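You operate a simulated robot arm through the tools that you are given. There is no shell and no other tool. Be economical: measure what you need, move in short steps, check, and stop when the job is done.

You run a simulated two-armed robot. Do the job below in one go: nothing can be reset, and whatever is moved stays where it is left.

## Task
Tip the beans from the squat jar into the cream pot and add the teal flask's water.
Fine: hold the jar while its lid turns; lid on the pink saucer; empty both, stand them back; spill nothing. Set down upright: squat jar, teal flask.

The check looks at the end state, three seconds after you hand in, the way a careful person would. Anything else that was tipped, shoved, dropped, spilled or broken makes it a failure. A push-on lid holds only when it is set on centred and level and pressed home; a screw cap is set on level and turned clockwise until tight.

## Robot
Two 7-joint arms with two-finger parallel grippers on one trunk, on a base that drives. Base frame: it is fixed to the floor where the robot stands at the start and does not move with it; the origin is under the middle of the robot, x ahead of it, y to its left, z up; the surface under the hand at the start is at about z = 75. Readings come in cm, rad, newtons and seconds.
The left shoulder is at the start at [6, 14.3, 92.6], the right one opposite. With the tool pointing down near the work surface each hand reaches from about 32 to 74 cm from the robot's upright axis, wherever it stands, measured 20 degrees to its own side. Places, roughly: pink saucer (13x13x2 cm) [50, 10, 80]; purple lid (7x7x5 cm) [-100, -150, 110]; squat jar (7x7x11 cm) [50, -10, 80]; tall jar [-100, -150, 100]; white flask lid (6x6x2 cm) [90, -20, 130]. Payload 1.57 kg a hand.
Tool frame (each hand has its own): the origin (TCP) lies between the finger pads and is the grasp point; the fingertips stand 3 cm ahead of it; z points along the fingers, y is the line along which they close. Largest opening 11 cm; finger width 2.4, thickness 1.2; the body of the gripper, 4.8 by 11.2 cm, starts 7.8 cm behind the TCP.
Orientation is told as [roll, pitch, yaw] about the base's x, y, z axes, in that order, counted from this pose: with the fingers straight down and closing along the base's y, the tool's x points along the base's -x, its y along +y and its z along -z.

## Interface
- The arms move only by the tool arm_command. It takes "left_moves", "right_moves" or both (then of equal length, played together; a hand with none holds still); each is a list of rows, each an object of numbers (a shift or turn left out is 0, a gripper value left out holds the last): "tx", "ty", "tz": the shift along the tool's x, y, z in mm; "ax", "ay", "az": the turn, a rotation vector about the tool's x, y, z in rad; "fingers": the gripper command, from -1 (fully open) to 1 (shut), values between in proportion. In form: [{"tx": .., "ty": .., "tz": .., "ax": .., "ay": .., "az": .., "fingers": ..}, ...]. A call has 1 to 12 rows; each row is the pose to reach, as a shift and turn from the pose commanded when the call began, along the tool's axes at that moment. Each row takes 0.2 s and may step no farther than 5 cm and 0.15 rad from the row before; otherwise, or with a gripper value out of range, the whole call is refused. A pose out of reach is approached as far as the arm can. The call stops where the force on the tool passes 40 N (or 10 N more than at its start, if that is more) or the arm is blocked; 0.2 s more then pass. The fingers move at their own pace (about 4.5 cm/s each) and stop on an object; they squeeze with about 33 N. The grip force told is the motor's: it shows also when the fingers shut on nothing. Time passes only in rows, and 0.2 s behind the last, so rows that repeat a pose let the fingers close. It gives the time, the measured TCP pose, the force on the tool (base axes), the opening and the grip force at its end, in the units of the frame above (readings bear some noise), with the torque about the TCP (base axes, N m) and any sound that the robot's microphone picked up.
- Cameras (640 x 400 px; columns grow to the right, rows downward): "scene" is now at [3.56, -4.37, 153.56]; the picture's right is [-0.55, -0.84, 0.00], its down [-0.62, 0.41, -0.67] and it looks along [0.56, -0.37, -0.75] (base axes); focal length 257 px, centre (320, 200). "left" rides on the left gripper at [7, -1.6, -14.1] in its tool frame; the picture's right is [0.23, 0.97, 0.00], its down [-0.86, 0.20, -0.48] and it looks along [-0.47, 0.11, 0.88] (tool axes); focal length 222 px, centre (320, 200). "right" rides on the right gripper at [7, 1.6, -14.1] in its tool frame; the picture's right is [-0.23, 0.97, 0.00], its down [-0.86, -0.20, -0.48] and it looks along [-0.47, -0.11, 0.88] (tool axes); focal length 222 px, centre (320, 200). There is no depth. A picture from a camera that has moved, and an enlarged one, comes with that camera's place and axes in the base frame and with its lens.
- grab_frame(camera): a new picture of that camera. The clock stands still meanwhile.
- raise_lower(by): slides the trunk up (or, below 0, down) by that many cm; the arms and the scene camera ride with it, the base frame stays. It gives what a move gives, with no picture.
- base_move(legs): drives the robot by 1 to 6 legs, each [ahead, left, turn to the left] in cm, cm and rad, along the robot's own axes; the way and the turn of a leg run together, so that a leg with both is an arc; at most 150 cm and 3.142 rad a leg. The arms and the cameras ride along, it lands a little off, and it stops where it bumps. It gives what a move gives.
- aim_head(pan, tilt): turns the head with the scene camera to pan (to the left, within 1.501 rad either way) and tilt (down, from -0.506 to 1.204), counted from straight ahead of the robot. It gives what a move gives.
- close_up(camera, box): a new picture of the part [left, top, right, bottom] of that camera's present view, enlarged. The clock stands still meanwhile.
- hand_in(): hands the job in; it is judged then, once.

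Go step by step. Nothing tells you exact positions but the pictures and the camera data: compare them with the known pose of the tool, close in by small moves and look again before you grip or let go. The budget is 120 turns and 92 pictures, counting those below and the enlarged ones. Unless the task says otherwise, let go and move clear before handing in, and close with one line.

The tools are called after "Call:" by a JSON object that holds its "method" and its "body". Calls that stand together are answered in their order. arm_command: Moves the arms, as the interface text tells. Its arguments: {"type":"object","properties":{"left_moves":{"type":"array","items":{"type":"object","properties":{"tx":{"type":"number"},"ty":{"type":"number"},"tz":{"type":"number"},"ax":{"type":"number"},"ay":{"type":"number"},"az":{"type":"number"},"fingers":{"type":"number"}}}},"right_moves":{"type":"array","items":{"type":"object","properties":{"tx":{"type":"number"},"ty":{"type":"number"},"tz":{"type":"number"},"ax":{"type":"number"},"ay":{"type":"number"},"az":{"type":"number"},"fingers":{"type":"number"}}}}},"required":[]} The other tools are called the same way: raise_lower (by) slides the trunk up or down; base_move (legs) drives the base; aim_head (pan, tilt) turns the head that bears the scene camera; grab_frame (camera) takes a picture; close_up (camera, box) takes an enlarged picture of a part of a camera's view; hand_in () hands the job in.

At the start:

```text
clock: 0.0
left_tcp_pos: [46.05, -2.46, 99.95]
left_tcp_rot: [0.0, 0.0, 0.0]
left_force: [0.5, 0.3, -0.4]
left_ft_torque: [0.02, -0.04, 0.02]
left_width: 11.0
left_grasp_force: 0.0
right_tcp_pos: [38.78, -41.37, 99.95]
right_tcp_rot: [-0.001, 0.0, 0.001]
right_force: [-0.4, 0.2, -0.8]
right_ft_torque: [-0.02, -0.02, 0.02]
right_width: 11.01
right_grasp_force: 0.1
trunk travel left (down, up): [-52.5, 6.5]
robot x, y, heading: [-0.29, 0.05, -0.003]
head pan, tilt: [-0.583, 0.841]
```

scene: 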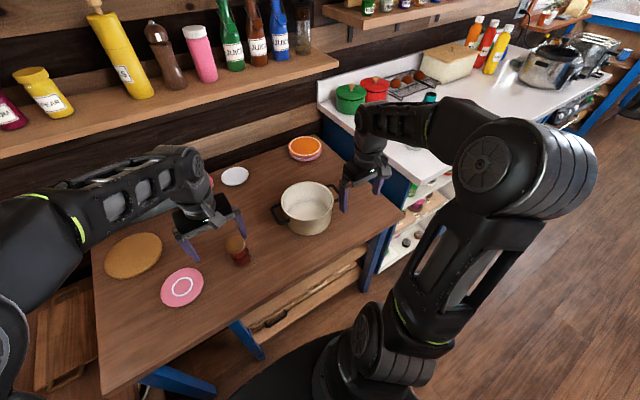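
right: 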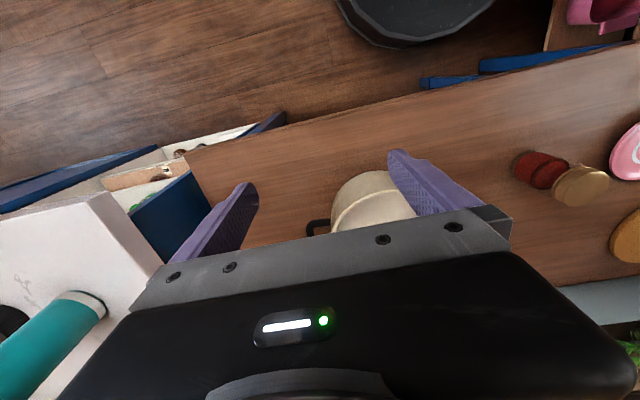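
left: 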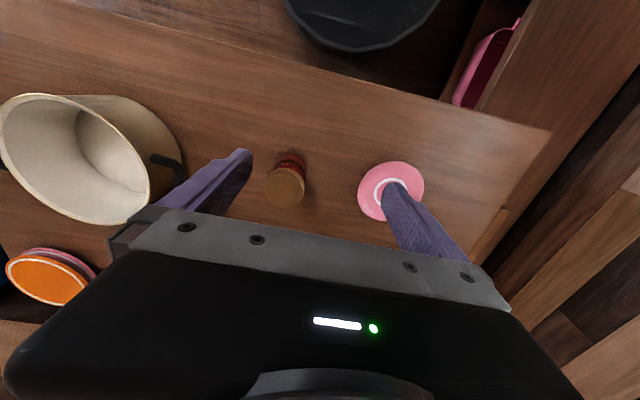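

I see the squat jar with its brown lid near (53,-6), the pink saucer near (55,13) and the cream pot near (53,-31). The teal flask stands on the white counter to the right, so I'll look closer before moving.

Call:
{"method": "close_up", "body": {"camera": "scene", "box": [140, 200, 300, 300]}}

Call:
{"method": "close_up", "body": {"camera": "scene", "box": [320, 60, 480, 160]}}

Call:
{"method": "close_up", "body": {"camera": "right", "box": [0, 200, 200, 400]}}

```text
4.00 times, centred on (220, 250) of scene
camera zoom: at [3.56, -4.37, 153.56], right [-0.55, -0.84, 0.0], down [-0.62, 0.41, -0.67], along [0.56, -0.37, -0.75], focal length 1027 px, centre (720, 0)
```

zoom: 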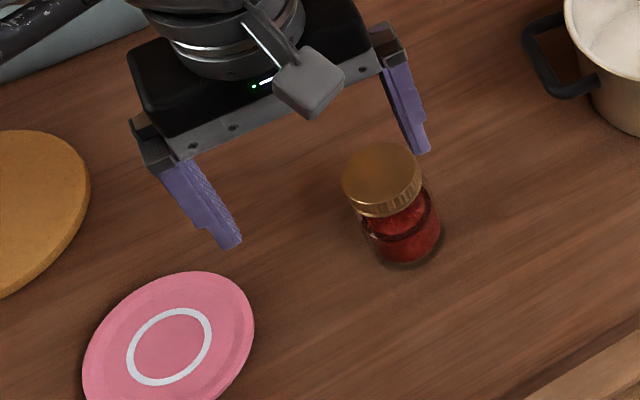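

```text
4.00 times, centred on (400, 110) of scene
camera zoom: at [3.56, -4.37, 153.56], right [-0.55, -0.84, 0.0], down [-0.62, 0.41, -0.67], along [0.56, -0.37, -0.75], focal length 1027 px, centre (0, 560)
```

zoom: 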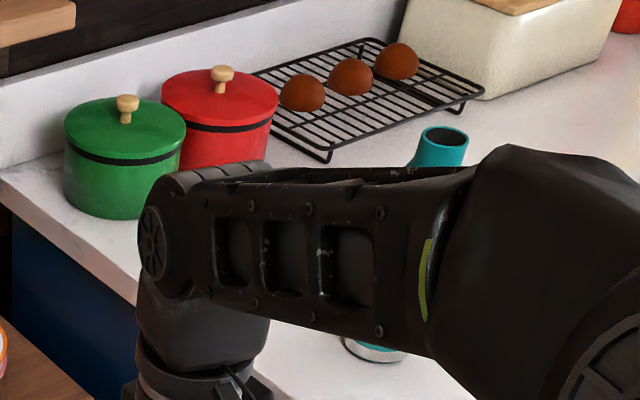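

```text
2.00 times, centred on (100, 300) of right
camera zoom: at [31.92, -39.64, 114.19], right [0.23, 0.97, 0.0], down [0.86, -0.2, 0.48], along [0.47, -0.11, -0.88], focal length 444 px, centre (760, 0)
```

zoom: 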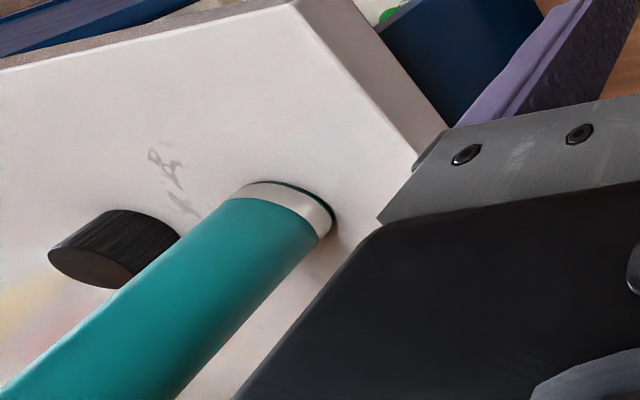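

The jar is about (53.7,-5.8), with its lid top near z=85.6. I'll back off 10 cm for elbow room, then move the left hand aside and tilt the right hand to 30° below horizontal.

Call:
{"method": "base_move", "body": {"legs": [[-10, 0, 0]]}}

Call:
{"method": "arm_command", "body": {"left_moves": [{"ty": 45}, {"ty": 90}, {"ty": 135}, {"ty": 180}, {"ty": 180}, {"ty": 180}, {"ty": 180}, {"ty": 180}], "right_moves": [{"ay": -0.14}, {"ay": -0.28}, {"ay": -0.42}, {"ay": -0.56}, {"ay": -0.7}, {"ay": -0.84}, {"ay": -0.98}, {"ay": -1.047}]}}

```text
clock: 1.1
left_tcp_pos: [36.05, -2.4, 99.93]
left_tcp_rot: [0.0, -0.001, 0.002]
left_force: [-0.5, 0.0, 0.1]
left_ft_torque: [0.01, -0.03, -0.02]
left_width: 10.99
left_grasp_force: 0.1
right_tcp_pos: [28.83, -41.25, 100.03]
right_tcp_rot: [-0.002, -0.002, 0.001]
right_force: [0.2, 0.3, -0.4]
right_ft_torque: [-0.03, -0.04, -0.02]
right_width: 11.01
right_grasp_force: 0.1
trunk travel left (down, up): [-52.5, 6.5]
robot x, y, heading: [-10.13, 0.2, 0.001]
head pan, tilt: [-0.583, 0.841]
```

```text
clock: 3.0
left_tcp_pos: [36.02, 15.37, 99.8]
left_tcp_rot: [0.0, -0.001, 0.001]
left_force: [0.4, -0.6, -1.0]
left_ft_torque: [0.01, -0.02, -0.02]
left_width: 11.03
left_grasp_force: 0.0
right_tcp_pos: [29.09, -41.68, 100.02]
right_tcp_rot: [0.004, -1.048, 0.002]
right_force: [0.4, -0.8, 0.6]
right_ft_torque: [-0.01, 0.04, 0.0]
right_width: 11.02
right_grasp_force: 0.0
right hand out of reach, approached as far as the arm can: row 8
trunk travel left (down, up): [-52.5, 6.5]
robot x, y, heading: [-10.19, -0.09, 0.004]
head pan, tilt: [-0.583, 0.841]
```

Right hand is tilted. Now bring it to a pre-grasp point in front of the jar.

Call:
{"method": "arm_command", "body": {"right_moves": [{"ty": 45}, {"ty": 90}, {"ty": 135}, {"ty": 180, "tz": 20}, {"ty": 225, "tz": 50, "tx": 10}, {"ty": 270, "tz": 80, "tx": 25}, {"ty": 315, "tz": 110, "tx": 40}, {"ty": 350, "tz": 145, "tx": 55}, {"ty": 359, "tz": 185, "tx": 68}, {"ty": 359, "tz": 192, "tx": 68}]}}

Call:
{"method": "grab_frame", "body": {"camera": "right"}}

Call:
{"method": "grab_frame", "body": {"camera": "scene"}}

```text
refused: row 5 steps farther than a row can; nothing moved
```

```text
85 pictures are left
camera right: at [13.44, -40.01, 101.14], right [0.11, 0.97, 0.2], down [0.01, -0.2, 0.98], along [0.99, -0.1, -0.04], focal length 222 px, centre (320, 200)
```

right: 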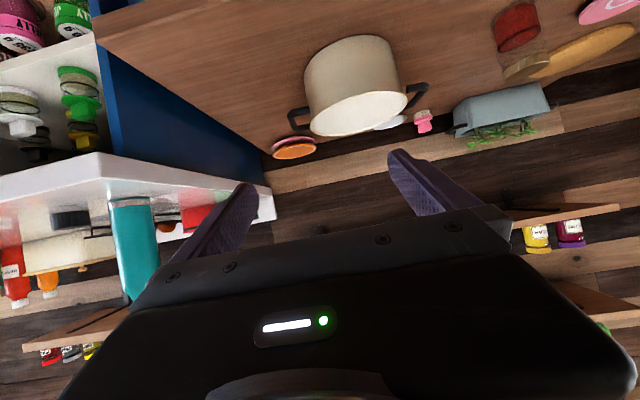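

```text
84 pictures are left
camera scene: at [-6.45, -4.39, 153.56], right [-0.55, -0.84, 0.0], down [-0.62, 0.41, -0.67], along [0.56, -0.37, -0.75], focal length 257 px, centre (320, 200)
```

scene: 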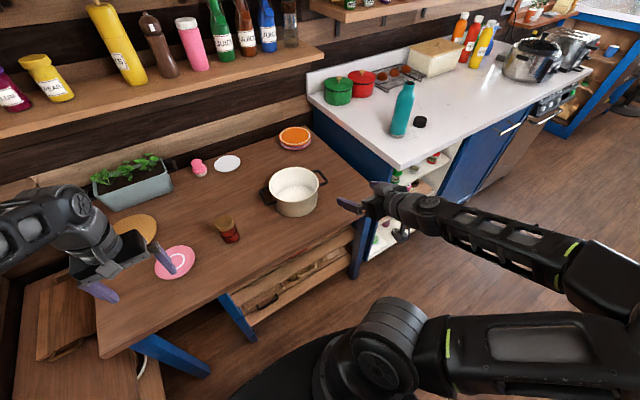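

The move was refused for step size only. I'll repeat it with smaller steps.

Call:
{"method": "arm_command", "body": {"right_moves": [{"ty": 45}, {"ty": 90}, {"ty": 130, "tz": 15}, {"ty": 170, "tz": 35, "tx": 5}, {"ty": 208, "tz": 55, "tx": 15}, {"ty": 245, "tz": 80, "tx": 27}, {"ty": 280, "tz": 105, "tx": 40}, {"ty": 315, "tz": 130, "tx": 52}, {"ty": 345, "tz": 155, "tx": 62}, {"ty": 359, "tz": 185, "tx": 68}, {"ty": 359, "tz": 192, "tx": 68}]}}

Call:
{"method": "grab_frame", "body": {"camera": "right"}}

Call:
{"method": "grab_frame", "body": {"camera": "scene"}}

```text
clock: 5.3
left_tcp_pos: [36.05, 15.44, 99.68]
left_tcp_rot: [0.001, 0.001, 0.002]
left_force: [0.5, 0.3, 0.7]
left_ft_torque: [0.02, -0.02, -0.01]
left_width: 11.03
left_grasp_force: 0.1
right_tcp_pos: [43.92, -9.29, 84.27]
right_tcp_rot: [0.005, -1.046, 0.004]
right_force: [-0.4, -1.4, -0.4]
right_ft_torque: [0.02, 0.0, 0.0]
right_width: 10.98
right_grasp_force: 0.0
right hand out of reach, approached as far as the arm can: row 1, 2, 3, 4, 5, 6, 7, 8, 9, 10, 11
trunk travel left (down, up): [-52.5, 6.5]
robot x, y, heading: [-9.9, -0.12, 0.0]
head pan, tilt: [-0.583, 0.841]
```

```text
83 pictures are left
camera right: at [28.3, -7.62, 85.28], right [0.11, 0.97, 0.2], down [0.02, -0.2, 0.98], along [0.99, -0.1, -0.04], focal length 222 px, centre (320, 200)
```

right: 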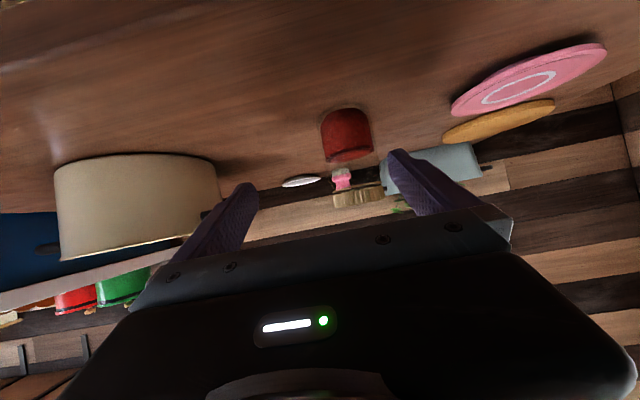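

```text
82 pictures are left
camera scene: at [-6.47, -4.36, 153.56], right [-0.55, -0.84, 0.0], down [-0.62, 0.41, -0.67], along [0.56, -0.37, -0.75], focal length 257 px, centre (320, 200)
```

scene: 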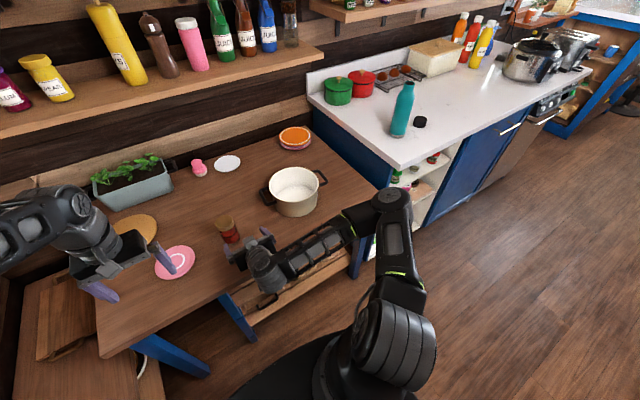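

The right hand stops 3.4 cm short sideways because yaw 0 is awkward there. I'll yaw it 0.35 left, which lines it up with the jar from where it stands.

Call:
{"method": "arm_command", "body": {"right_moves": [{"ax": -0.1, "az": -0.058}, {"ax": -0.2, "az": -0.116}, {"ax": -0.303, "az": -0.175}, {"ax": -0.303, "az": -0.175}]}}

```text
clock: 6.3
left_tcp_pos: [36.17, 15.32, 99.71]
left_tcp_rot: [-0.001, 0.001, 0.003]
left_force: [0.7, -0.2, 0.1]
left_ft_torque: [0.03, 0.02, 0.01]
left_width: 10.99
left_grasp_force: 0.0
right_tcp_pos: [43.93, -9.1, 84.06]
right_tcp_rot: [0.0, -1.049, 0.354]
right_force: [-0.3, 0.4, 1.2]
right_ft_torque: [-0.02, 0.02, 0.02]
right_width: 10.99
right_grasp_force: 0.1
trunk travel left (down, up): [-52.5, 6.5]
robot x, y, heading: [-9.73, -0.2, 0.003]
head pan, tilt: [-0.583, 0.841]
```

Reachable now. I'll go halfway and check alignment.

Call:
{"method": "arm_command", "body": {"right_moves": [{"tz": 30, "ty": -3, "tx": 2}, {"tz": 60, "ty": -3, "tx": 2}, {"tz": 60, "ty": -3, "tx": 2}]}}

Call:
{"method": "grab_frame", "body": {"camera": "right"}}

Call:
{"method": "close_up", "body": {"camera": "scene", "box": [160, 180, 320, 280]}}

```text
clock: 7.2
left_tcp_pos: [35.98, 15.37, 99.72]
left_tcp_rot: [0.0, 0.0, 0.002]
left_force: [-0.5, 0.6, 0.5]
left_ft_torque: [0.0, -0.03, -0.01]
left_width: 10.99
left_grasp_force: 0.1
right_tcp_pos: [48.68, -7.67, 80.91]
right_tcp_rot: [0.0, -1.048, 0.354]
right_force: [0.1, 0.2, -0.5]
right_ft_torque: [0.02, 0.0, 0.01]
right_width: 11.01
right_grasp_force: 0.1
trunk travel left (down, up): [-52.5, 6.5]
robot x, y, heading: [-10.3, 0.28, -0.001]
head pan, tilt: [-0.583, 0.841]
```

```text
81 pictures are left
camera right: at [33.53, -11.51, 82.03], right [-0.23, 0.95, 0.2], down [0.08, -0.18, 0.98], along [0.97, 0.24, -0.04], focal length 222 px, centre (320, 200)
```

right: 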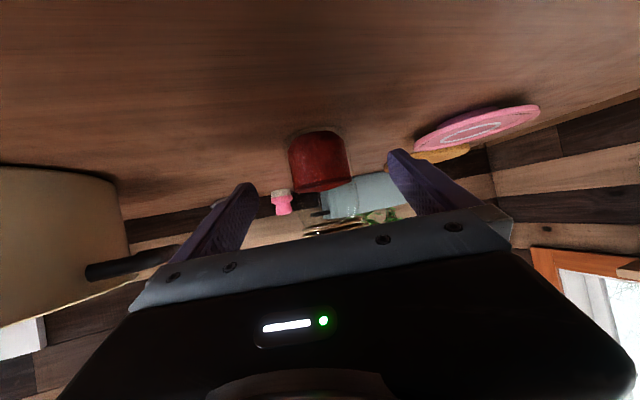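

```text
4.00 times, centred on (240, 230) of scene
camera zoom: at [-6.46, -4.38, 153.56], right [-0.55, -0.84, 0.0], down [-0.62, 0.41, -0.67], along [0.56, -0.37, -0.75], focal length 1027 px, centre (640, 80)
```

zoom: 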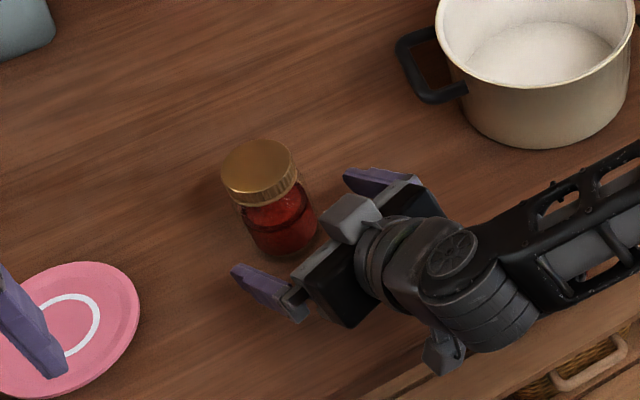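

Jar sits centred between the fingers. I'll advance the last 4.8 cm and close on the body.

Call:
{"method": "arm_command", "body": {"right_moves": [{"tz": 25}, {"tz": 48}, {"tz": 48}, {"tz": 48, "fingers": 1}, {"tz": 48, "fingers": 1}, {"tz": 48, "fingers": 1}, {"tz": 48, "fingers": 1}]}}

Call:
{"method": "close_up", "body": {"camera": "scene", "box": [160, 180, 320, 280]}}

```text
clock: 8.8
left_tcp_pos: [36.0, 15.44, 99.78]
left_tcp_rot: [0.0, 0.001, 0.0]
left_force: [-0.2, -0.1, -0.1]
left_ft_torque: [-0.04, 0.0, 0.03]
left_width: 11.03
left_grasp_force: 0.1
right_tcp_pos: [52.72, -6.33, 78.57]
right_tcp_rot: [-0.002, -1.046, 0.352]
right_force: [0.9, -0.9, 0.2]
right_ft_torque: [-0.11, -0.03, -0.02]
right_width: 6.07
right_grasp_force: 22.6
trunk travel left (down, up): [-52.5, 6.5]
robot x, y, heading: [-10.28, -0.23, 0.004]
head pan, tilt: [-0.583, 0.841]
```

```text
4.00 times, centred on (240, 230) of scene
camera zoom: at [-6.44, -4.38, 153.56], right [-0.55, -0.84, 0.0], down [-0.62, 0.41, -0.67], along [0.56, -0.37, -0.75], focal length 1027 px, centre (640, 80)
```

zoom: 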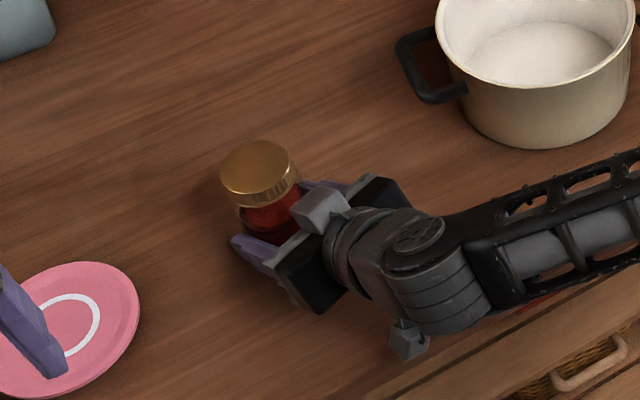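

Jar is held (6.1 cm). Next, bring the left hand over the lid at about (53.3,-6), pre-turned to yaw -0.8.

Call:
{"method": "arm_command", "body": {"left_moves": [{"tx": -20, "ty": -24, "az": 0.09, "fingers": -0.45}, {"tx": -40, "ty": -48, "az": 0.18}, {"tx": -60, "ty": -72, "az": 0.27}, {"tx": -80, "ty": -96, "az": 0.36}, {"tx": -100, "ty": -120, "az": 0.45}, {"tx": -120, "ty": -144, "az": 0.54}, {"tx": -140, "ty": -168, "az": 0.63}, {"tx": -158, "ty": -192, "az": 0.72}, {"tx": -173, "ty": -214, "az": 0.8}, {"tx": -173, "ty": -214, "tz": 25, "az": 0.8}, {"tx": -173, "ty": -214, "tz": 25, "az": 0.8}]}}

Call:
{"method": "grab_frame", "body": {"camera": "left"}}

Call:
{"method": "close_up", "body": {"camera": "scene", "box": [160, 160, 320, 260]}}

```text
clock: 11.2
left_tcp_pos: [49.47, -2.87, 100.85]
left_tcp_rot: [0.013, 0.003, -0.71]
left_force: [0.3, -0.4, -0.6]
left_ft_torque: [0.01, 0.0, 0.02]
left_width: 7.98
left_grasp_force: 0.0
left hand out of reach, approached as far as the arm can: row 8, 9, 10, 11
right_tcp_pos: [52.71, -6.23, 78.57]
right_tcp_rot: [0.001, -1.047, 0.352]
right_force: [-1.8, -0.5, 1.5]
right_ft_torque: [-0.15, -0.05, -0.02]
right_width: 6.0
right_grasp_force: 33.3
trunk travel left (down, up): [-52.5, 6.5]
robot x, y, heading: [-10.14, -0.12, 0.0]
head pan, tilt: [-0.583, 0.841]
```

```text
78 pictures are left
camera left: at [43.1, 0.49, 114.9], right [0.46, 0.89, 0.01], down [0.78, -0.41, 0.48], along [0.43, -0.21, -0.88], focal length 222 px, centre (320, 200)
```

left: 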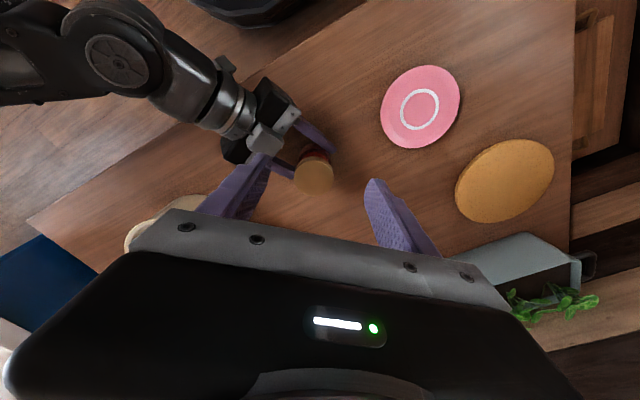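

```text
4.00 times, centred on (240, 210) of scene
camera zoom: at [-6.45, -4.43, 153.56], right [-0.55, -0.84, 0.0], down [-0.62, 0.41, -0.67], along [0.56, -0.37, -0.75], focal length 1027 px, centre (640, 160)
```

zoom: 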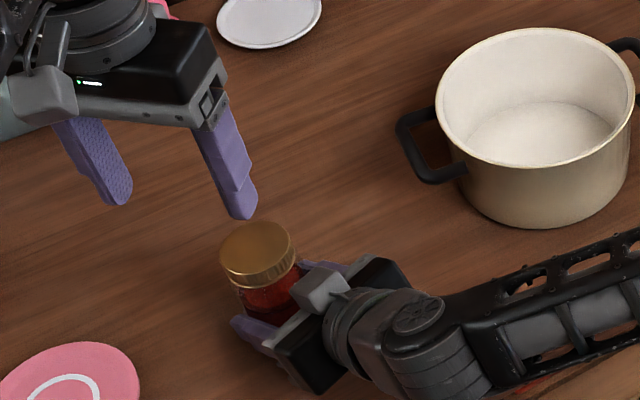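

The left hand can't reach that far across. I'll lift the jar a little with the right hand, bring it 7.5 cm nearer and set it on the table again.

Call:
{"method": "arm_command", "body": {"right_moves": [{"tz": -7.5, "tx": -13}, {"tz": -7.5, "tx": -13}, {"tz": -26, "tx": -2, "ty": 13}, {"tz": -45, "tx": 9, "ty": 26}, {"tz": -64, "tx": 19.6, "ty": 40}, {"tz": -64, "tx": 19.6, "ty": 40}, {"tz": -59.5, "tx": 27, "ty": 40}, {"tz": -57, "tx": 31.5, "ty": 40}, {"tz": -57, "tx": 31.5, "ty": 40}]}}

Call:
{"method": "close_up", "body": {"camera": "scene", "box": [160, 180, 320, 280]}}

```text
clock: 13.2
left_tcp_pos: [49.46, -2.64, 100.72]
left_tcp_rot: [0.013, 0.004, -0.71]
left_force: [1.1, -0.6, -0.1]
left_ft_torque: [0.0, 0.02, 0.01]
left_width: 7.97
left_grasp_force: 0.1
right_tcp_pos: [45.2, -4.65, 78.7]
right_tcp_rot: [0.002, -1.048, 0.353]
right_force: [0.4, 0.4, -3.7]
right_ft_torque: [-0.02, 0.09, -0.01]
right_width: 6.01
right_grasp_force: 32.9
trunk travel left (down, up): [-52.5, 6.5]
robot x, y, heading: [-9.85, -0.08, -0.001]
head pan, tilt: [-0.583, 0.841]
```

```text
4.00 times, centred on (240, 230) of scene
camera zoom: at [-6.41, -4.38, 153.56], right [-0.55, -0.84, 0.0], down [-0.62, 0.41, -0.67], along [0.56, -0.37, -0.75], focal length 1027 px, centre (640, 80)
```

zoom: 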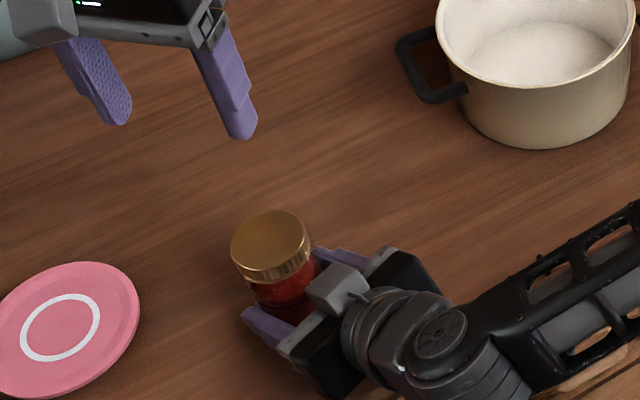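

The jar now stands near (46,-4.5). Move the left hand over it and descend to just above the lid.

Call:
{"method": "arm_command", "body": {"left_moves": [{"tx": 7, "ty": -18, "tz": 10}, {"tx": 15, "ty": -36.5, "tz": 30}, {"tx": 15, "ty": -36.5, "tz": 65}, {"tx": 15, "ty": -36.5, "tz": 95}, {"tx": 15, "ty": -36.5, "tz": 95}]}}

Call:
{"method": "grab_frame", "body": {"camera": "left"}}

Call:
{"method": "close_up", "body": {"camera": "scene", "box": [160, 180, 320, 280]}}

```text
clock: 14.3
left_tcp_pos: [45.83, -4.43, 91.15]
left_tcp_rot: [0.013, 0.003, -0.71]
left_force: [0.8, 0.2, 0.1]
left_ft_torque: [0.01, 0.0, 0.0]
left_width: 8.0
left_grasp_force: 0.1
right_tcp_pos: [45.31, -4.72, 78.61]
right_tcp_rot: [-0.001, -1.048, 0.351]
right_force: [0.0, -0.1, -2.9]
right_ft_torque: [-0.07, 0.01, 0.02]
right_width: 6.03
right_grasp_force: 33.4
trunk travel left (down, up): [-52.5, 6.5]
robot x, y, heading: [-9.58, -0.25, -0.0]
head pan, tilt: [-0.583, 0.841]
```

```text
75 pictures are left
camera left: at [39.54, -1.06, 105.27], right [0.46, 0.89, 0.01], down [0.78, -0.41, 0.48], along [0.43, -0.21, -0.88], focal length 222 px, centre (320, 200)
```

left: 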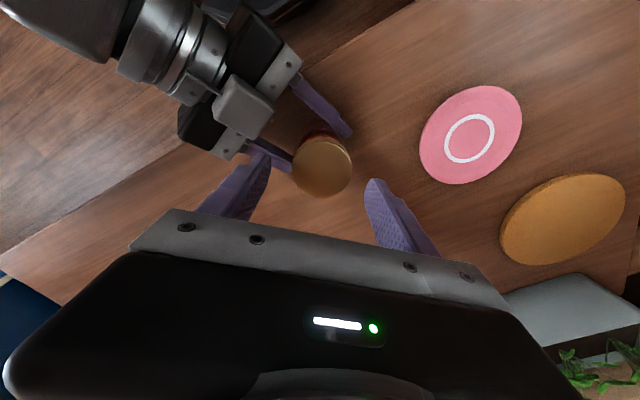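

```text
4.00 times, centred on (240, 230) of scene
camera zoom: at [-6.42, -4.38, 153.56], right [-0.55, -0.84, 0.0], down [-0.62, 0.41, -0.67], along [0.56, -0.37, -0.75], focal length 1027 px, centre (640, 80)
```

zoom: 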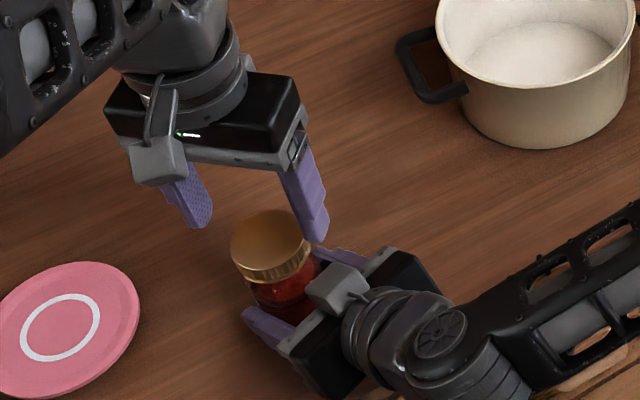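

Alignment looks good. Descend to the lid and grip it.

Call:
{"method": "arm_command", "body": {"left_moves": [{"tx": -1, "ty": 3, "tz": 25}, {"tx": -1, "ty": 3, "tz": 51}, {"tx": -1, "ty": 3, "tz": 51}, {"tx": -1, "ty": 3, "tz": 51, "fingers": 1}, {"tx": -1, "ty": 3, "tz": 51, "fingers": 1}, {"tx": -1, "ty": 3, "tz": 51, "fingers": 1}]}}

Call:
{"method": "close_up", "body": {"camera": "scene", "box": [180, 190, 280, 252]}}

```text
clock: 15.8
left_tcp_pos: [46.2, -3.93, 85.92]
left_tcp_rot: [0.01, 0.005, -0.708]
left_force: [-5.4, -4.7, 1.8]
left_ft_torque: [-0.21, 0.23, 0.18]
left_width: 6.09
left_grasp_force: 30.0
right_tcp_pos: [45.23, -4.64, 78.68]
right_tcp_rot: [0.0, -1.047, 0.351]
right_force: [4.3, 4.7, -4.2]
right_ft_torque: [-0.2, 0.24, -0.18]
right_width: 6.01
right_grasp_force: 33.3
trunk travel left (down, up): [-52.5, 6.5]
robot x, y, heading: [-10.18, -0.2, 0.001]
head pan, tilt: [-0.583, 0.841]
```

```text
6.40 times, centred on (230, 221) of scene
camera zoom: at [-6.41, -4.38, 153.56], right [-0.55, -0.84, 0.0], down [-0.62, 0.41, -0.67], along [0.56, -0.37, -0.75], focal length 1644 px, centre (896, 66)
```

zoom: 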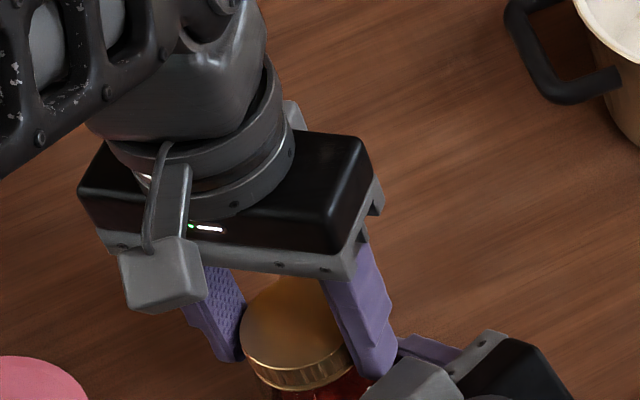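

Gripped at 6.1 cm, with a small sideways strain that I'll relieve by 2.5 mm. Now turn the lid counter-clockwise.

Call:
{"method": "arm_command", "body": {"left_moves": [{"ty": -2.5}, {"ty": -2.5, "az": -0.12}, {"ty": -2.5, "az": -0.24}, {"ty": -2.5, "az": -0.36}, {"ty": -2.5, "az": -0.48}, {"ty": -2.5, "az": -0.6}, {"ty": -2.5, "az": -0.72}, {"ty": -2.5, "az": -0.84}, {"ty": -2.5, "az": -0.84}]}}

Call:
{"method": "close_up", "body": {"camera": "scene", "box": [180, 190, 280, 252]}}

```text
clock: 17.8
left_tcp_pos: [46.27, -4.21, 86.19]
left_tcp_rot: [0.01, -0.008, 0.133]
left_force: [5.3, -5.9, -0.5]
left_ft_torque: [0.38, 0.17, -0.39]
left_width: 6.0
left_grasp_force: 32.8
right_tcp_pos: [45.14, -4.59, 78.76]
right_tcp_rot: [0.0, -1.046, 0.355]
right_force: [-5.4, 5.5, 1.6]
right_ft_torque: [-0.76, -0.52, 0.48]
right_width: 6.1
right_grasp_force: 32.3
trunk travel left (down, up): [-52.5, 6.5]
robot x, y, heading: [-9.62, 0.28, 0.005]
head pan, tilt: [-0.583, 0.841]
```

```text
6.40 times, centred on (230, 221) of scene
camera zoom: at [-6.41, -4.38, 153.56], right [-0.55, -0.84, 0.0], down [-0.62, 0.41, -0.67], along [0.56, -0.37, -0.75], focal length 1644 px, centre (896, 66)
```

zoom: 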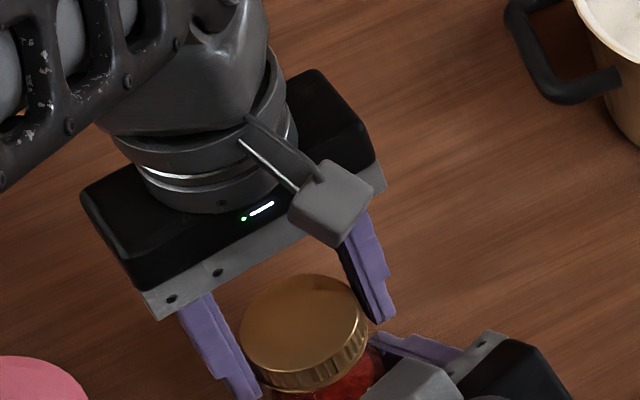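

The lid is turning. Continue the sweep counter-clockwise.

Call:
{"method": "arm_command", "body": {"left_moves": [{"az": -0.12}, {"az": -0.24}, {"az": -0.36}, {"az": -0.48}, {"az": -0.6}, {"az": -0.72}, {"az": -0.84}, {"az": -0.96}, {"az": -0.96}]}}

Call:
{"method": "close_up", "body": {"camera": "scene", "box": [180, 190, 280, 252]}}

```text
clock: 19.8
left_tcp_pos: [46.2, -4.26, 86.01]
left_tcp_rot: [-0.004, -0.011, 1.094]
left_force: [14.4, -15.8, 1.0]
left_ft_torque: [-0.24, -0.26, -0.43]
left_width: 6.03
left_grasp_force: 32.5
right_tcp_pos: [45.05, -4.52, 78.61]
right_tcp_rot: [0.003, -1.045, 0.353]
right_force: [-14.4, 15.7, -3.2]
right_ft_torque: [-0.86, -0.74, 0.63]
right_width: 6.1
right_grasp_force: 32.6
trunk travel left (down, up): [-52.5, 6.5]
robot x, y, heading: [-9.78, -0.39, 0.0]
head pan, tilt: [-0.583, 0.841]
```

```text
6.40 times, centred on (230, 221) of scene
camera zoom: at [-6.41, -4.38, 153.56], right [-0.55, -0.84, 0.0], down [-0.62, 0.41, -0.67], along [0.56, -0.37, -0.75], focal length 1644 px, centre (896, 66)
```

zoom: 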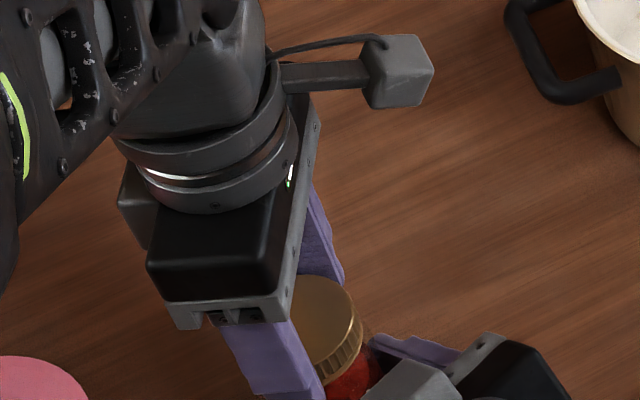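

Release the lid, rotate the hand back with the fingers open, and look.

Call:
{"method": "arm_command", "body": {"left_moves": [{"fingers": -0.4}, {"fingers": -0.4}, {"az": 0.14}, {"az": 0.28}, {"az": 0.42}, {"az": 0.56}, {"az": 0.7}, {"az": 0.84}, {"az": 0.98}, {"az": 1.12}, {"az": 1.26}, {"az": 1.4}]}}

Call:
{"method": "close_up", "body": {"camera": "scene", "box": [180, 190, 280, 252]}}

Call:
{"method": "grab_frame", "body": {"camera": "left"}}

```text
clock: 22.4
left_tcp_pos: [46.22, -4.28, 86.23]
left_tcp_rot: [0.014, 0.0, -0.311]
left_force: [0.9, 0.2, 0.2]
left_ft_torque: [0.0, 0.02, -0.02]
left_width: 7.71
left_grasp_force: 0.0
right_tcp_pos: [45.2, -4.7, 78.66]
right_tcp_rot: [-0.001, -1.047, 0.351]
right_force: [1.2, -0.9, 0.6]
right_ft_torque: [0.13, -0.04, -0.01]
right_width: 6.09
right_grasp_force: 33.6
trunk travel left (down, up): [-52.5, 6.5]
robot x, y, heading: [-9.72, 0.08, 0.001]
head pan, tilt: [-0.583, 0.841]
```

```text
6.40 times, centred on (230, 221) of scene
camera zoom: at [-6.44, -4.39, 153.56], right [-0.55, -0.84, 0.0], down [-0.62, 0.41, -0.67], along [0.56, -0.37, -0.75], focal length 1644 px, centre (896, 66)
```

zoom: 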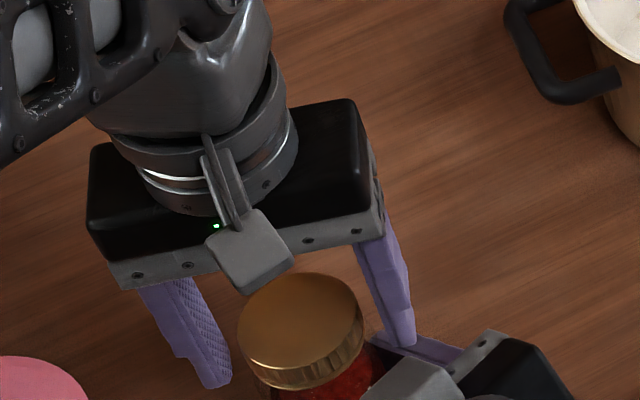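

```text
69 pictures are left
camera left: at [39.04, -3.71, 100.21], right [0.08, 1.0, 0.01], down [0.87, -0.08, 0.48], along [0.48, -0.03, -0.88], focal length 222 px, centre (320, 200)
```

left: 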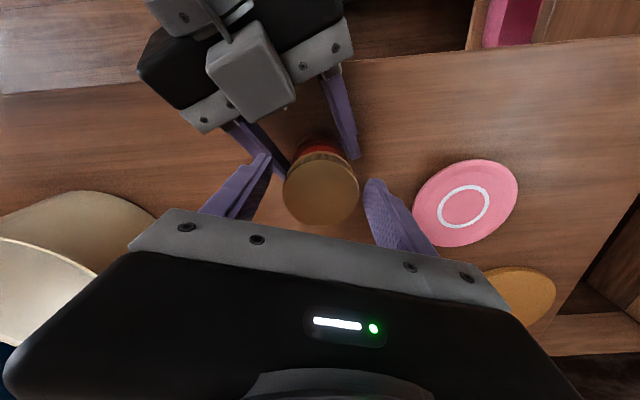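

The lid is still on and centred under the hand. Regrip and do a second sweep.

Call:
{"method": "arm_command", "body": {"left_moves": [{"az": 0.13}, {"az": 0.26}, {"az": 0.39}, {"az": 0.39, "fingers": 1}, {"az": 0.39, "fingers": 1}, {"az": 0.39, "fingers": 1}, {"az": 0.25}, {"az": 0.11}, {"az": -0.03}, {"az": -0.17}, {"az": -0.31}, {"az": -0.45}]}}

Call:
{"method": "arm_command", "body": {"left_moves": [{"az": -0.14}, {"az": -0.28}, {"az": -0.42}, {"az": -0.56}, {"az": -0.7}, {"az": -0.84}, {"az": -0.9}, {"az": -0.9}]}}

Call:
{"method": "close_up", "body": {"camera": "scene", "box": [180, 190, 280, 252]}}

```text
clock: 24.9
left_tcp_pos: [46.18, -4.28, 86.16]
left_tcp_rot: [0.008, -0.007, 0.144]
left_force: [-5.1, 0.1, 17.7]
left_ft_torque: [-0.1, 0.16, -0.11]
left_width: 5.42
left_grasp_force: 33.7
right_tcp_pos: [45.04, -4.69, 78.82]
right_tcp_rot: [-0.001, -1.048, 0.354]
right_force: [3.3, 1.6, -5.9]
right_ft_torque: [-0.29, 0.53, 0.09]
right_width: 6.02
right_grasp_force: 33.4
trunk travel left (down, up): [-52.5, 6.5]
robot x, y, heading: [-9.98, -0.31, 0.003]
head pan, tilt: [-0.583, 0.841]
```

```text
clock: 26.8
left_tcp_pos: [46.24, -4.48, 86.22]
left_tcp_rot: [-0.003, -0.014, 1.044]
left_force: [7.4, -13.2, 23.1]
left_ft_torque: [-0.39, -0.12, 0.03]
left_width: 5.45
left_grasp_force: 33.1
right_tcp_pos: [45.02, -4.56, 78.72]
right_tcp_rot: [0.001, -1.048, 0.353]
right_force: [-3.7, 10.2, -10.9]
right_ft_torque: [-0.88, 0.03, 0.18]
right_width: 5.97
right_grasp_force: 32.7
trunk travel left (down, up): [-52.5, 6.5]
robot x, y, heading: [-10.09, 0.23, -0.001]
head pan, tilt: [-0.583, 0.841]
```

```text
6.40 times, centred on (230, 221) of scene
camera zoom: at [-6.51, -4.42, 153.57], right [-0.55, -0.84, 0.0], down [-0.62, 0.41, -0.67], along [0.56, -0.37, -0.75], focal length 1644 px, centre (896, 66)
```

zoom: 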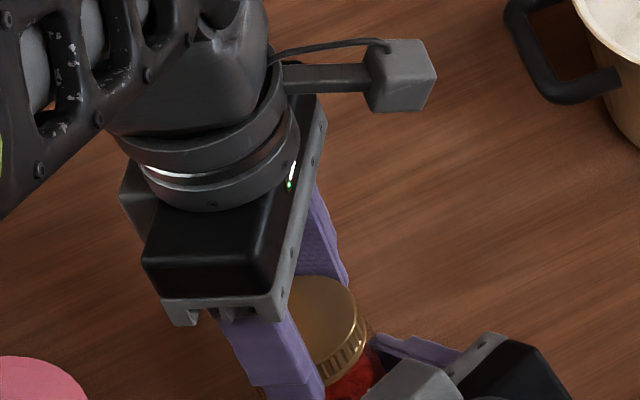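

The grip width changed to 5.4 cm with an upward push, so the lid's state may have changed. I'll open, raise the hand and inspect.

Call:
{"method": "arm_command", "body": {"left_moves": [{"fingers": -0.4}, {"fingers": -0.4}, {"tz": -40, "az": 0.14}, {"tz": -80, "az": 0.28}, {"tz": -100, "az": 0.42}, {"tz": -100, "az": 0.56}, {"tz": -100, "az": 0.7}, {"tz": -100, "az": 0.84}, {"tz": -100, "az": 0.98}, {"tz": -100, "az": 1.04}]}}

Call:
{"method": "close_up", "body": {"camera": "left", "box": [240, 80, 400, 200]}}

Call:
{"method": "close_up", "body": {"camera": "scene", "box": [200, 200, 280, 250]}}

```text
clock: 28.9
left_tcp_pos: [46.05, -4.22, 96.03]
left_tcp_rot: [0.01, -0.005, -0.001]
left_force: [0.1, 0.2, 0.3]
left_ft_torque: [-0.02, 0.03, 0.02]
left_width: 7.69
left_grasp_force: 0.0
right_tcp_pos: [45.21, -4.76, 78.79]
right_tcp_rot: [-0.001, -1.047, 0.353]
right_force: [2.4, -2.3, 6.1]
right_ft_torque: [-0.2, -0.44, -0.15]
right_width: 6.01
right_grasp_force: 32.9
trunk travel left (down, up): [-52.5, 6.5]
robot x, y, heading: [-9.9, 0.02, 0.002]
head pan, tilt: [-0.583, 0.841]
```

```text
3.33 times, centred on (320, 140) of left
camera zoom: at [39.14, -6.03, 110.18], right [-0.23, 0.97, 0.01], down [0.85, 0.19, 0.49], along [0.47, 0.12, -0.87], focal length 740 px, centre (320, 400)
```

zoom: 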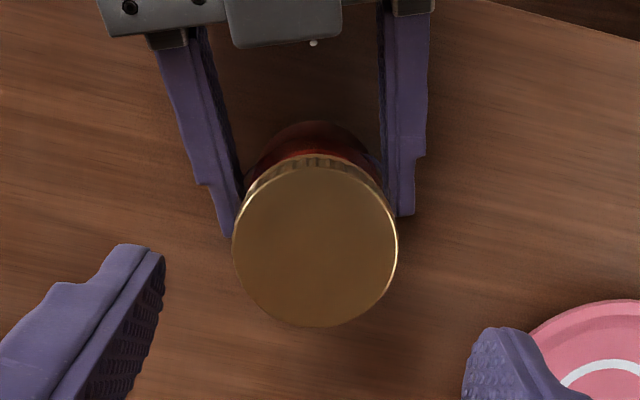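

```text
8.00 times, centred on (240, 225) of scene
camera zoom: at [-6.48, -4.4, 153.56], right [-0.55, -0.84, 0.0], down [-0.62, 0.41, -0.67], along [0.56, -0.37, -0.75], focal length 2055 px, centre (960, 0)
```

zoom: 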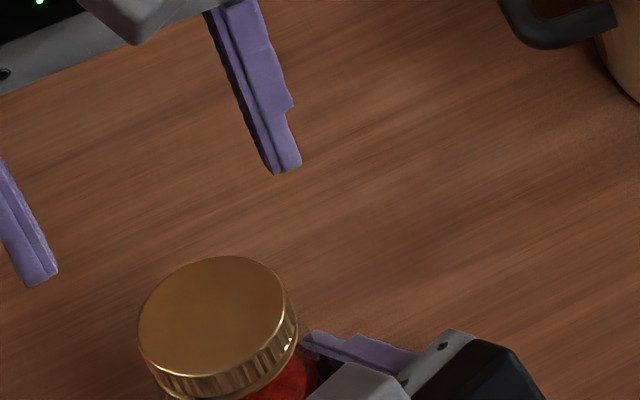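

Let me look at the jar's whole profile to judge the lid gap.

Call:
{"method": "close_up", "body": {"camera": "scene", "box": [208, 222, 256, 252]}}

```text
13.33 times, centred on (232, 237) of scene
camera zoom: at [-6.48, -4.4, 153.56], right [-0.55, -0.84, 0.0], down [-0.62, 0.41, -0.67], along [0.56, -0.37, -0.75], focal length 3424 px, centre (1493, -293)
```

zoom: 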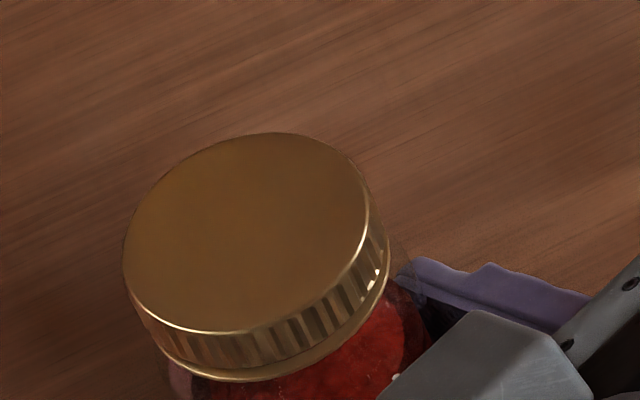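

I now read the lid as 5.4 cm wide and the first grip as catching the jar's shoulder. I'll regrip a little higher (TCP z≈86.6) and sweep again.

Call:
{"method": "arm_command", "body": {"left_moves": [{"az": 0.14, "tx": -1.5}, {"az": 0.28, "tz": 30, "tx": -1.5}, {"az": 0.42, "tz": 60, "tx": -1.5}, {"az": 0.56, "tz": 85, "tx": -1.5}, {"az": 0.7, "tz": 94, "tx": -1.5}, {"az": 0.7, "tz": 94, "tx": -1.5}, {"az": 0.7, "tz": 94, "tx": -1.5, "fingers": 1}, {"az": 0.7, "tz": 94, "tx": -1.5, "fingers": 1}, {"az": 0.7, "tz": 94, "tx": -1.5, "fingers": 1}]}}

Call:
{"method": "arm_command", "body": {"left_moves": [{"az": -0.14}, {"az": -0.28}, {"az": -0.42}, {"az": -0.56}, {"az": -0.7}, {"az": -0.7}]}}

Call:
{"method": "arm_command", "body": {"left_moves": [{"az": -0.14}, {"az": -0.28}, {"az": -0.42}, {"az": -0.56}, {"az": -0.7}, {"az": -0.84}, {"az": -0.98}, {"az": -1.05}, {"az": -1.05}]}}

```text
clock: 30.9
left_tcp_pos: [46.34, -4.07, 86.68]
left_tcp_rot: [0.016, 0.004, -0.697]
left_force: [7.1, 6.0, -0.9]
left_ft_torque: [0.11, -0.2, 0.03]
left_width: 5.41
left_grasp_force: 27.3
right_tcp_pos: [45.21, -4.65, 78.76]
right_tcp_rot: [0.0, -1.047, 0.355]
right_force: [-2.7, -6.4, 11.8]
right_ft_torque: [0.34, -1.04, -0.03]
right_width: 6.0
right_grasp_force: 33.0
trunk travel left (down, up): [-52.5, 6.5]
robot x, y, heading: [-10.23, -0.3, 0.0]
head pan, tilt: [-0.583, 0.841]
```

```text
clock: 32.4
left_tcp_pos: [46.29, -4.13, 86.61]
left_tcp_rot: [0.012, -0.006, 0.004]
left_force: [2.2, 5.7, -0.8]
left_ft_torque: [0.17, 0.03, 0.02]
left_width: 5.41
left_grasp_force: 33.3
right_tcp_pos: [45.12, -4.57, 78.69]
right_tcp_rot: [0.002, -1.047, 0.35]
right_force: [-2.3, -4.2, 10.6]
right_ft_torque: [0.14, -0.35, -0.03]
right_width: 6.0
right_grasp_force: 32.9
trunk travel left (down, up): [-52.5, 6.5]
robot x, y, heading: [-9.97, -0.03, -0.002]
head pan, tilt: [-0.583, 0.841]
```

```text
clock: 34.4
left_tcp_pos: [46.36, -4.25, 86.82]
left_tcp_rot: [-0.003, -0.011, 1.052]
left_force: [12.1, -11.1, 1.7]
left_ft_torque: [-0.27, -0.25, -0.02]
left_width: 5.39
left_grasp_force: 32.8
right_tcp_pos: [45.0, -4.6, 78.68]
right_tcp_rot: [0.003, -1.048, 0.351]
right_force: [-10.0, 7.4, 8.3]
right_ft_torque: [-0.54, -0.58, 0.21]
right_width: 5.97
right_grasp_force: 33.0
trunk travel left (down, up): [-52.5, 6.5]
robot x, y, heading: [-9.9, 0.34, 0.003]
head pan, tilt: [-0.583, 0.841]
```

Torque is near zero, so the lid turns freely. I'll try a gentle lift.

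Call:
{"method": "arm_command", "body": {"left_moves": [{"ty": -2}, {"ty": -2, "tz": -2}, {"ty": -2, "tz": -4}, {"ty": -2, "tz": -6}, {"ty": -2, "tz": -6}]}}

Call:
{"method": "close_up", "body": {"camera": "scene", "box": [200, 215, 264, 255]}}

```text
clock: 35.5
left_tcp_pos: [46.52, -4.26, 87.15]
left_tcp_rot: [0.005, -0.014, 1.052]
left_force: [7.1, -11.3, -26.0]
left_ft_torque: [-0.5, -0.3, -0.03]
left_width: 5.42
left_grasp_force: 32.7
right_tcp_pos: [45.24, -4.46, 78.89]
right_tcp_rot: [-0.003, -1.052, 0.354]
right_force: [-6.7, 10.7, 23.2]
right_ft_torque: [-0.33, -0.51, 0.14]
right_width: 6.0
right_grasp_force: 33.3
trunk travel left (down, up): [-52.5, 6.5]
robot x, y, heading: [-10.06, -0.24, 0.002]
head pan, tilt: [-0.583, 0.841]
```

```text
10.00 times, centred on (232, 235) of scene
camera zoom: at [-6.4, -4.38, 153.55], right [-0.55, -0.84, 0.0], down [-0.62, 0.41, -0.67], along [0.56, -0.37, -0.75], focal length 2568 px, centre (1200, -150)
```

zoom: 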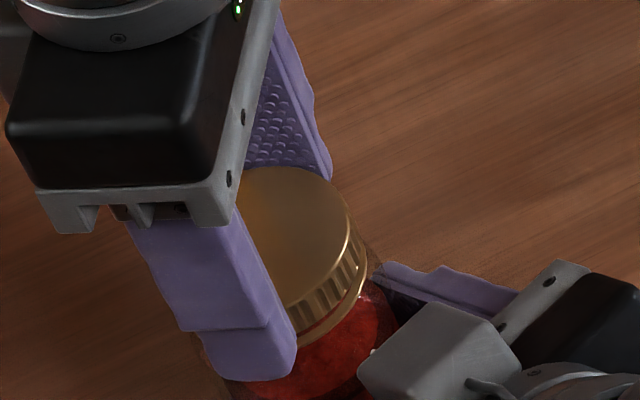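

Threads still hold. Lower again and see how far the wrist can keep turning.

Call:
{"method": "arm_command", "body": {"left_moves": [{"tz": 4}, {"tz": 4, "az": -0.14}, {"tz": 4, "az": -0.28}, {"tz": 4, "az": -0.42}, {"tz": 4, "az": -0.56}, {"tz": 4, "az": -0.7}, {"tz": 4, "az": -0.84}, {"tz": 4, "az": -0.98}, {"tz": 4, "az": -1.12}, {"tz": 4, "az": -1.26}, {"tz": 4, "az": -1.26}]}}

```text
clock: 38.0
left_tcp_pos: [46.54, -4.27, 87.04]
left_tcp_rot: [-0.015, -0.003, 2.315]
left_force: [16.5, -10.1, -0.9]
left_ft_torque: [-0.31, -0.18, -0.05]
left_width: 5.41
left_grasp_force: 33.3
right_tcp_pos: [45.11, -4.71, 78.8]
right_tcp_rot: [0.002, -1.048, 0.351]
right_force: [-10.9, 9.1, 12.7]
right_ft_torque: [-0.38, -1.02, 0.16]
right_width: 6.03
right_grasp_force: 32.6
trunk travel left (down, up): [-52.5, 6.5]
robot x, y, heading: [-9.93, 0.05, 0.003]
head pan, tilt: [-0.583, 0.841]
```

The wrist turns further than I thought; keep going.

Call:
{"method": "arm_command", "body": {"left_moves": [{"az": -0.14}, {"az": -0.28}, {"az": -0.42}, {"az": -0.56}, {"az": -0.7}, {"az": -0.84}, {"az": -0.98}, {"az": -1.12}, {"az": -1.12}]}}

Call:
{"method": "arm_command", "body": {"left_moves": [{"tz": -2}, {"tz": -4}, {"tz": -6}, {"tz": -6}]}}

```text
clock: 39.5
left_tcp_pos: [45.77, -3.05, 86.86]
left_tcp_rot: [0.012, 0.03, -3.078]
left_force: [3.1, -4.7, 0.9]
left_ft_torque: [-0.1, -0.06, -0.05]
left_width: 5.42
left_grasp_force: 32.8
left hand out of reach, approached as far as the arm can: row 6, 7
right_tcp_pos: [44.54, -4.01, 78.64]
right_tcp_rot: [0.02, -1.041, 0.356]
right_force: [-5.5, 4.4, 0.8]
right_ft_torque: [-0.21, 0.0, 0.15]
right_width: 6.11
right_grasp_force: 32.6
trunk travel left (down, up): [-52.5, 6.5]
robot x, y, heading: [-10.29, 0.33, 0.001]
head pan, tilt: [-0.583, 0.841]
stopped in row 7 (left hand): the force on the tool passed its limit at 46 N (the readings are from after the stop); the commanded pose is now the measured one
```

```text
clock: 40.5
left_tcp_pos: [45.73, -3.09, 87.58]
left_tcp_rot: [0.011, 0.029, -3.077]
left_force: [9.6, -14.0, -8.8]
left_ft_torque: [-0.18, -0.08, -0.13]
left_width: 5.41
left_grasp_force: 32.9
right_tcp_pos: [44.67, -4.05, 78.53]
right_tcp_rot: [0.016, -1.041, 0.358]
right_force: [-10.6, 14.9, 4.8]
right_ft_torque: [-0.99, -0.86, 0.33]
right_width: 6.05
right_grasp_force: 32.6
trunk travel left (down, up): [-52.5, 6.5]
robot x, y, heading: [-9.84, -0.03, 0.004]
head pan, tilt: [-0.583, 0.841]
```

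The last lift met little resistance. Look whether the lid is off.

Call:
{"method": "close_up", "body": {"camera": "scene", "box": [200, 215, 264, 255]}}

```text
10.00 times, centred on (232, 235) of scene
camera zoom: at [-6.39, -4.39, 153.56], right [-0.55, -0.84, 0.0], down [-0.62, 0.41, -0.67], along [0.56, -0.37, -0.75], focal length 2568 px, centre (1200, -150)
```

zoom: 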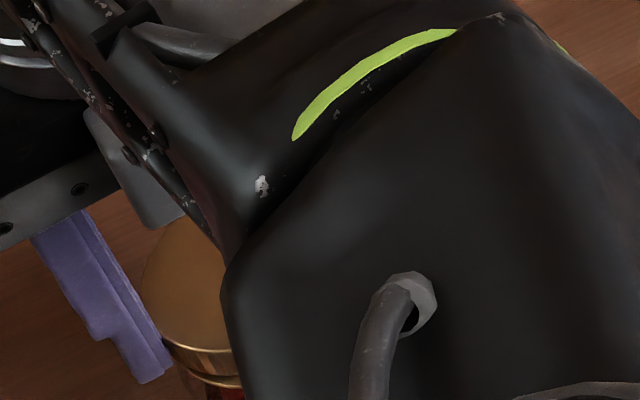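

View is blocked by the arm. Lift a bit more, carefully.

Call:
{"method": "arm_command", "body": {"left_moves": [{"tz": -3}, {"tz": -6}, {"tz": -9}, {"tz": -12}, {"tz": -12}]}}

Call:
{"method": "grab_frame", "body": {"camera": "left"}}

Call:
{"method": "grab_frame", "body": {"camera": "scene"}}

```text
clock: 41.7
left_tcp_pos: [45.6, -2.93, 88.67]
left_tcp_rot: [0.009, 0.032, -3.076]
left_force: [0.0, -1.3, -0.4]
left_ft_torque: [-0.01, 0.01, 0.0]
left_width: 5.44
left_grasp_force: 33.3
right_tcp_pos: [44.82, -4.41, 78.51]
right_tcp_rot: [0.012, -1.042, 0.351]
right_force: [0.9, -2.1, 1.2]
right_ft_torque: [-0.22, -0.01, -0.01]
right_width: 6.02
right_grasp_force: 32.3
trunk travel left (down, up): [-52.5, 6.5]
robot x, y, heading: [-10.05, 0.3, 0.004]
head pan, tilt: [-0.583, 0.841]
```

```text
62 pictures are left
camera left: at [52.08, -0.61, 102.96], right [0.29, -0.96, 0.02], down [-0.86, -0.25, 0.45], along [-0.43, -0.14, -0.89], focal length 222 px, centre (320, 200)
```

left: 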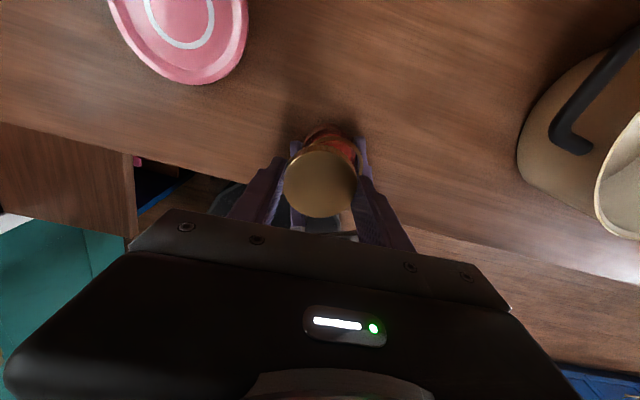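

```text
61 pictures are left
camera scene: at [-6.43, -4.42, 153.56], right [-0.55, -0.84, 0.0], down [-0.62, 0.41, -0.67], along [0.56, -0.37, -0.75], focal length 257 px, centre (320, 200)
```

scene: 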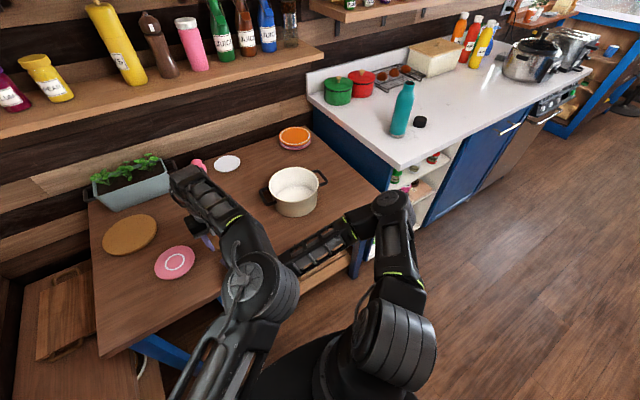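

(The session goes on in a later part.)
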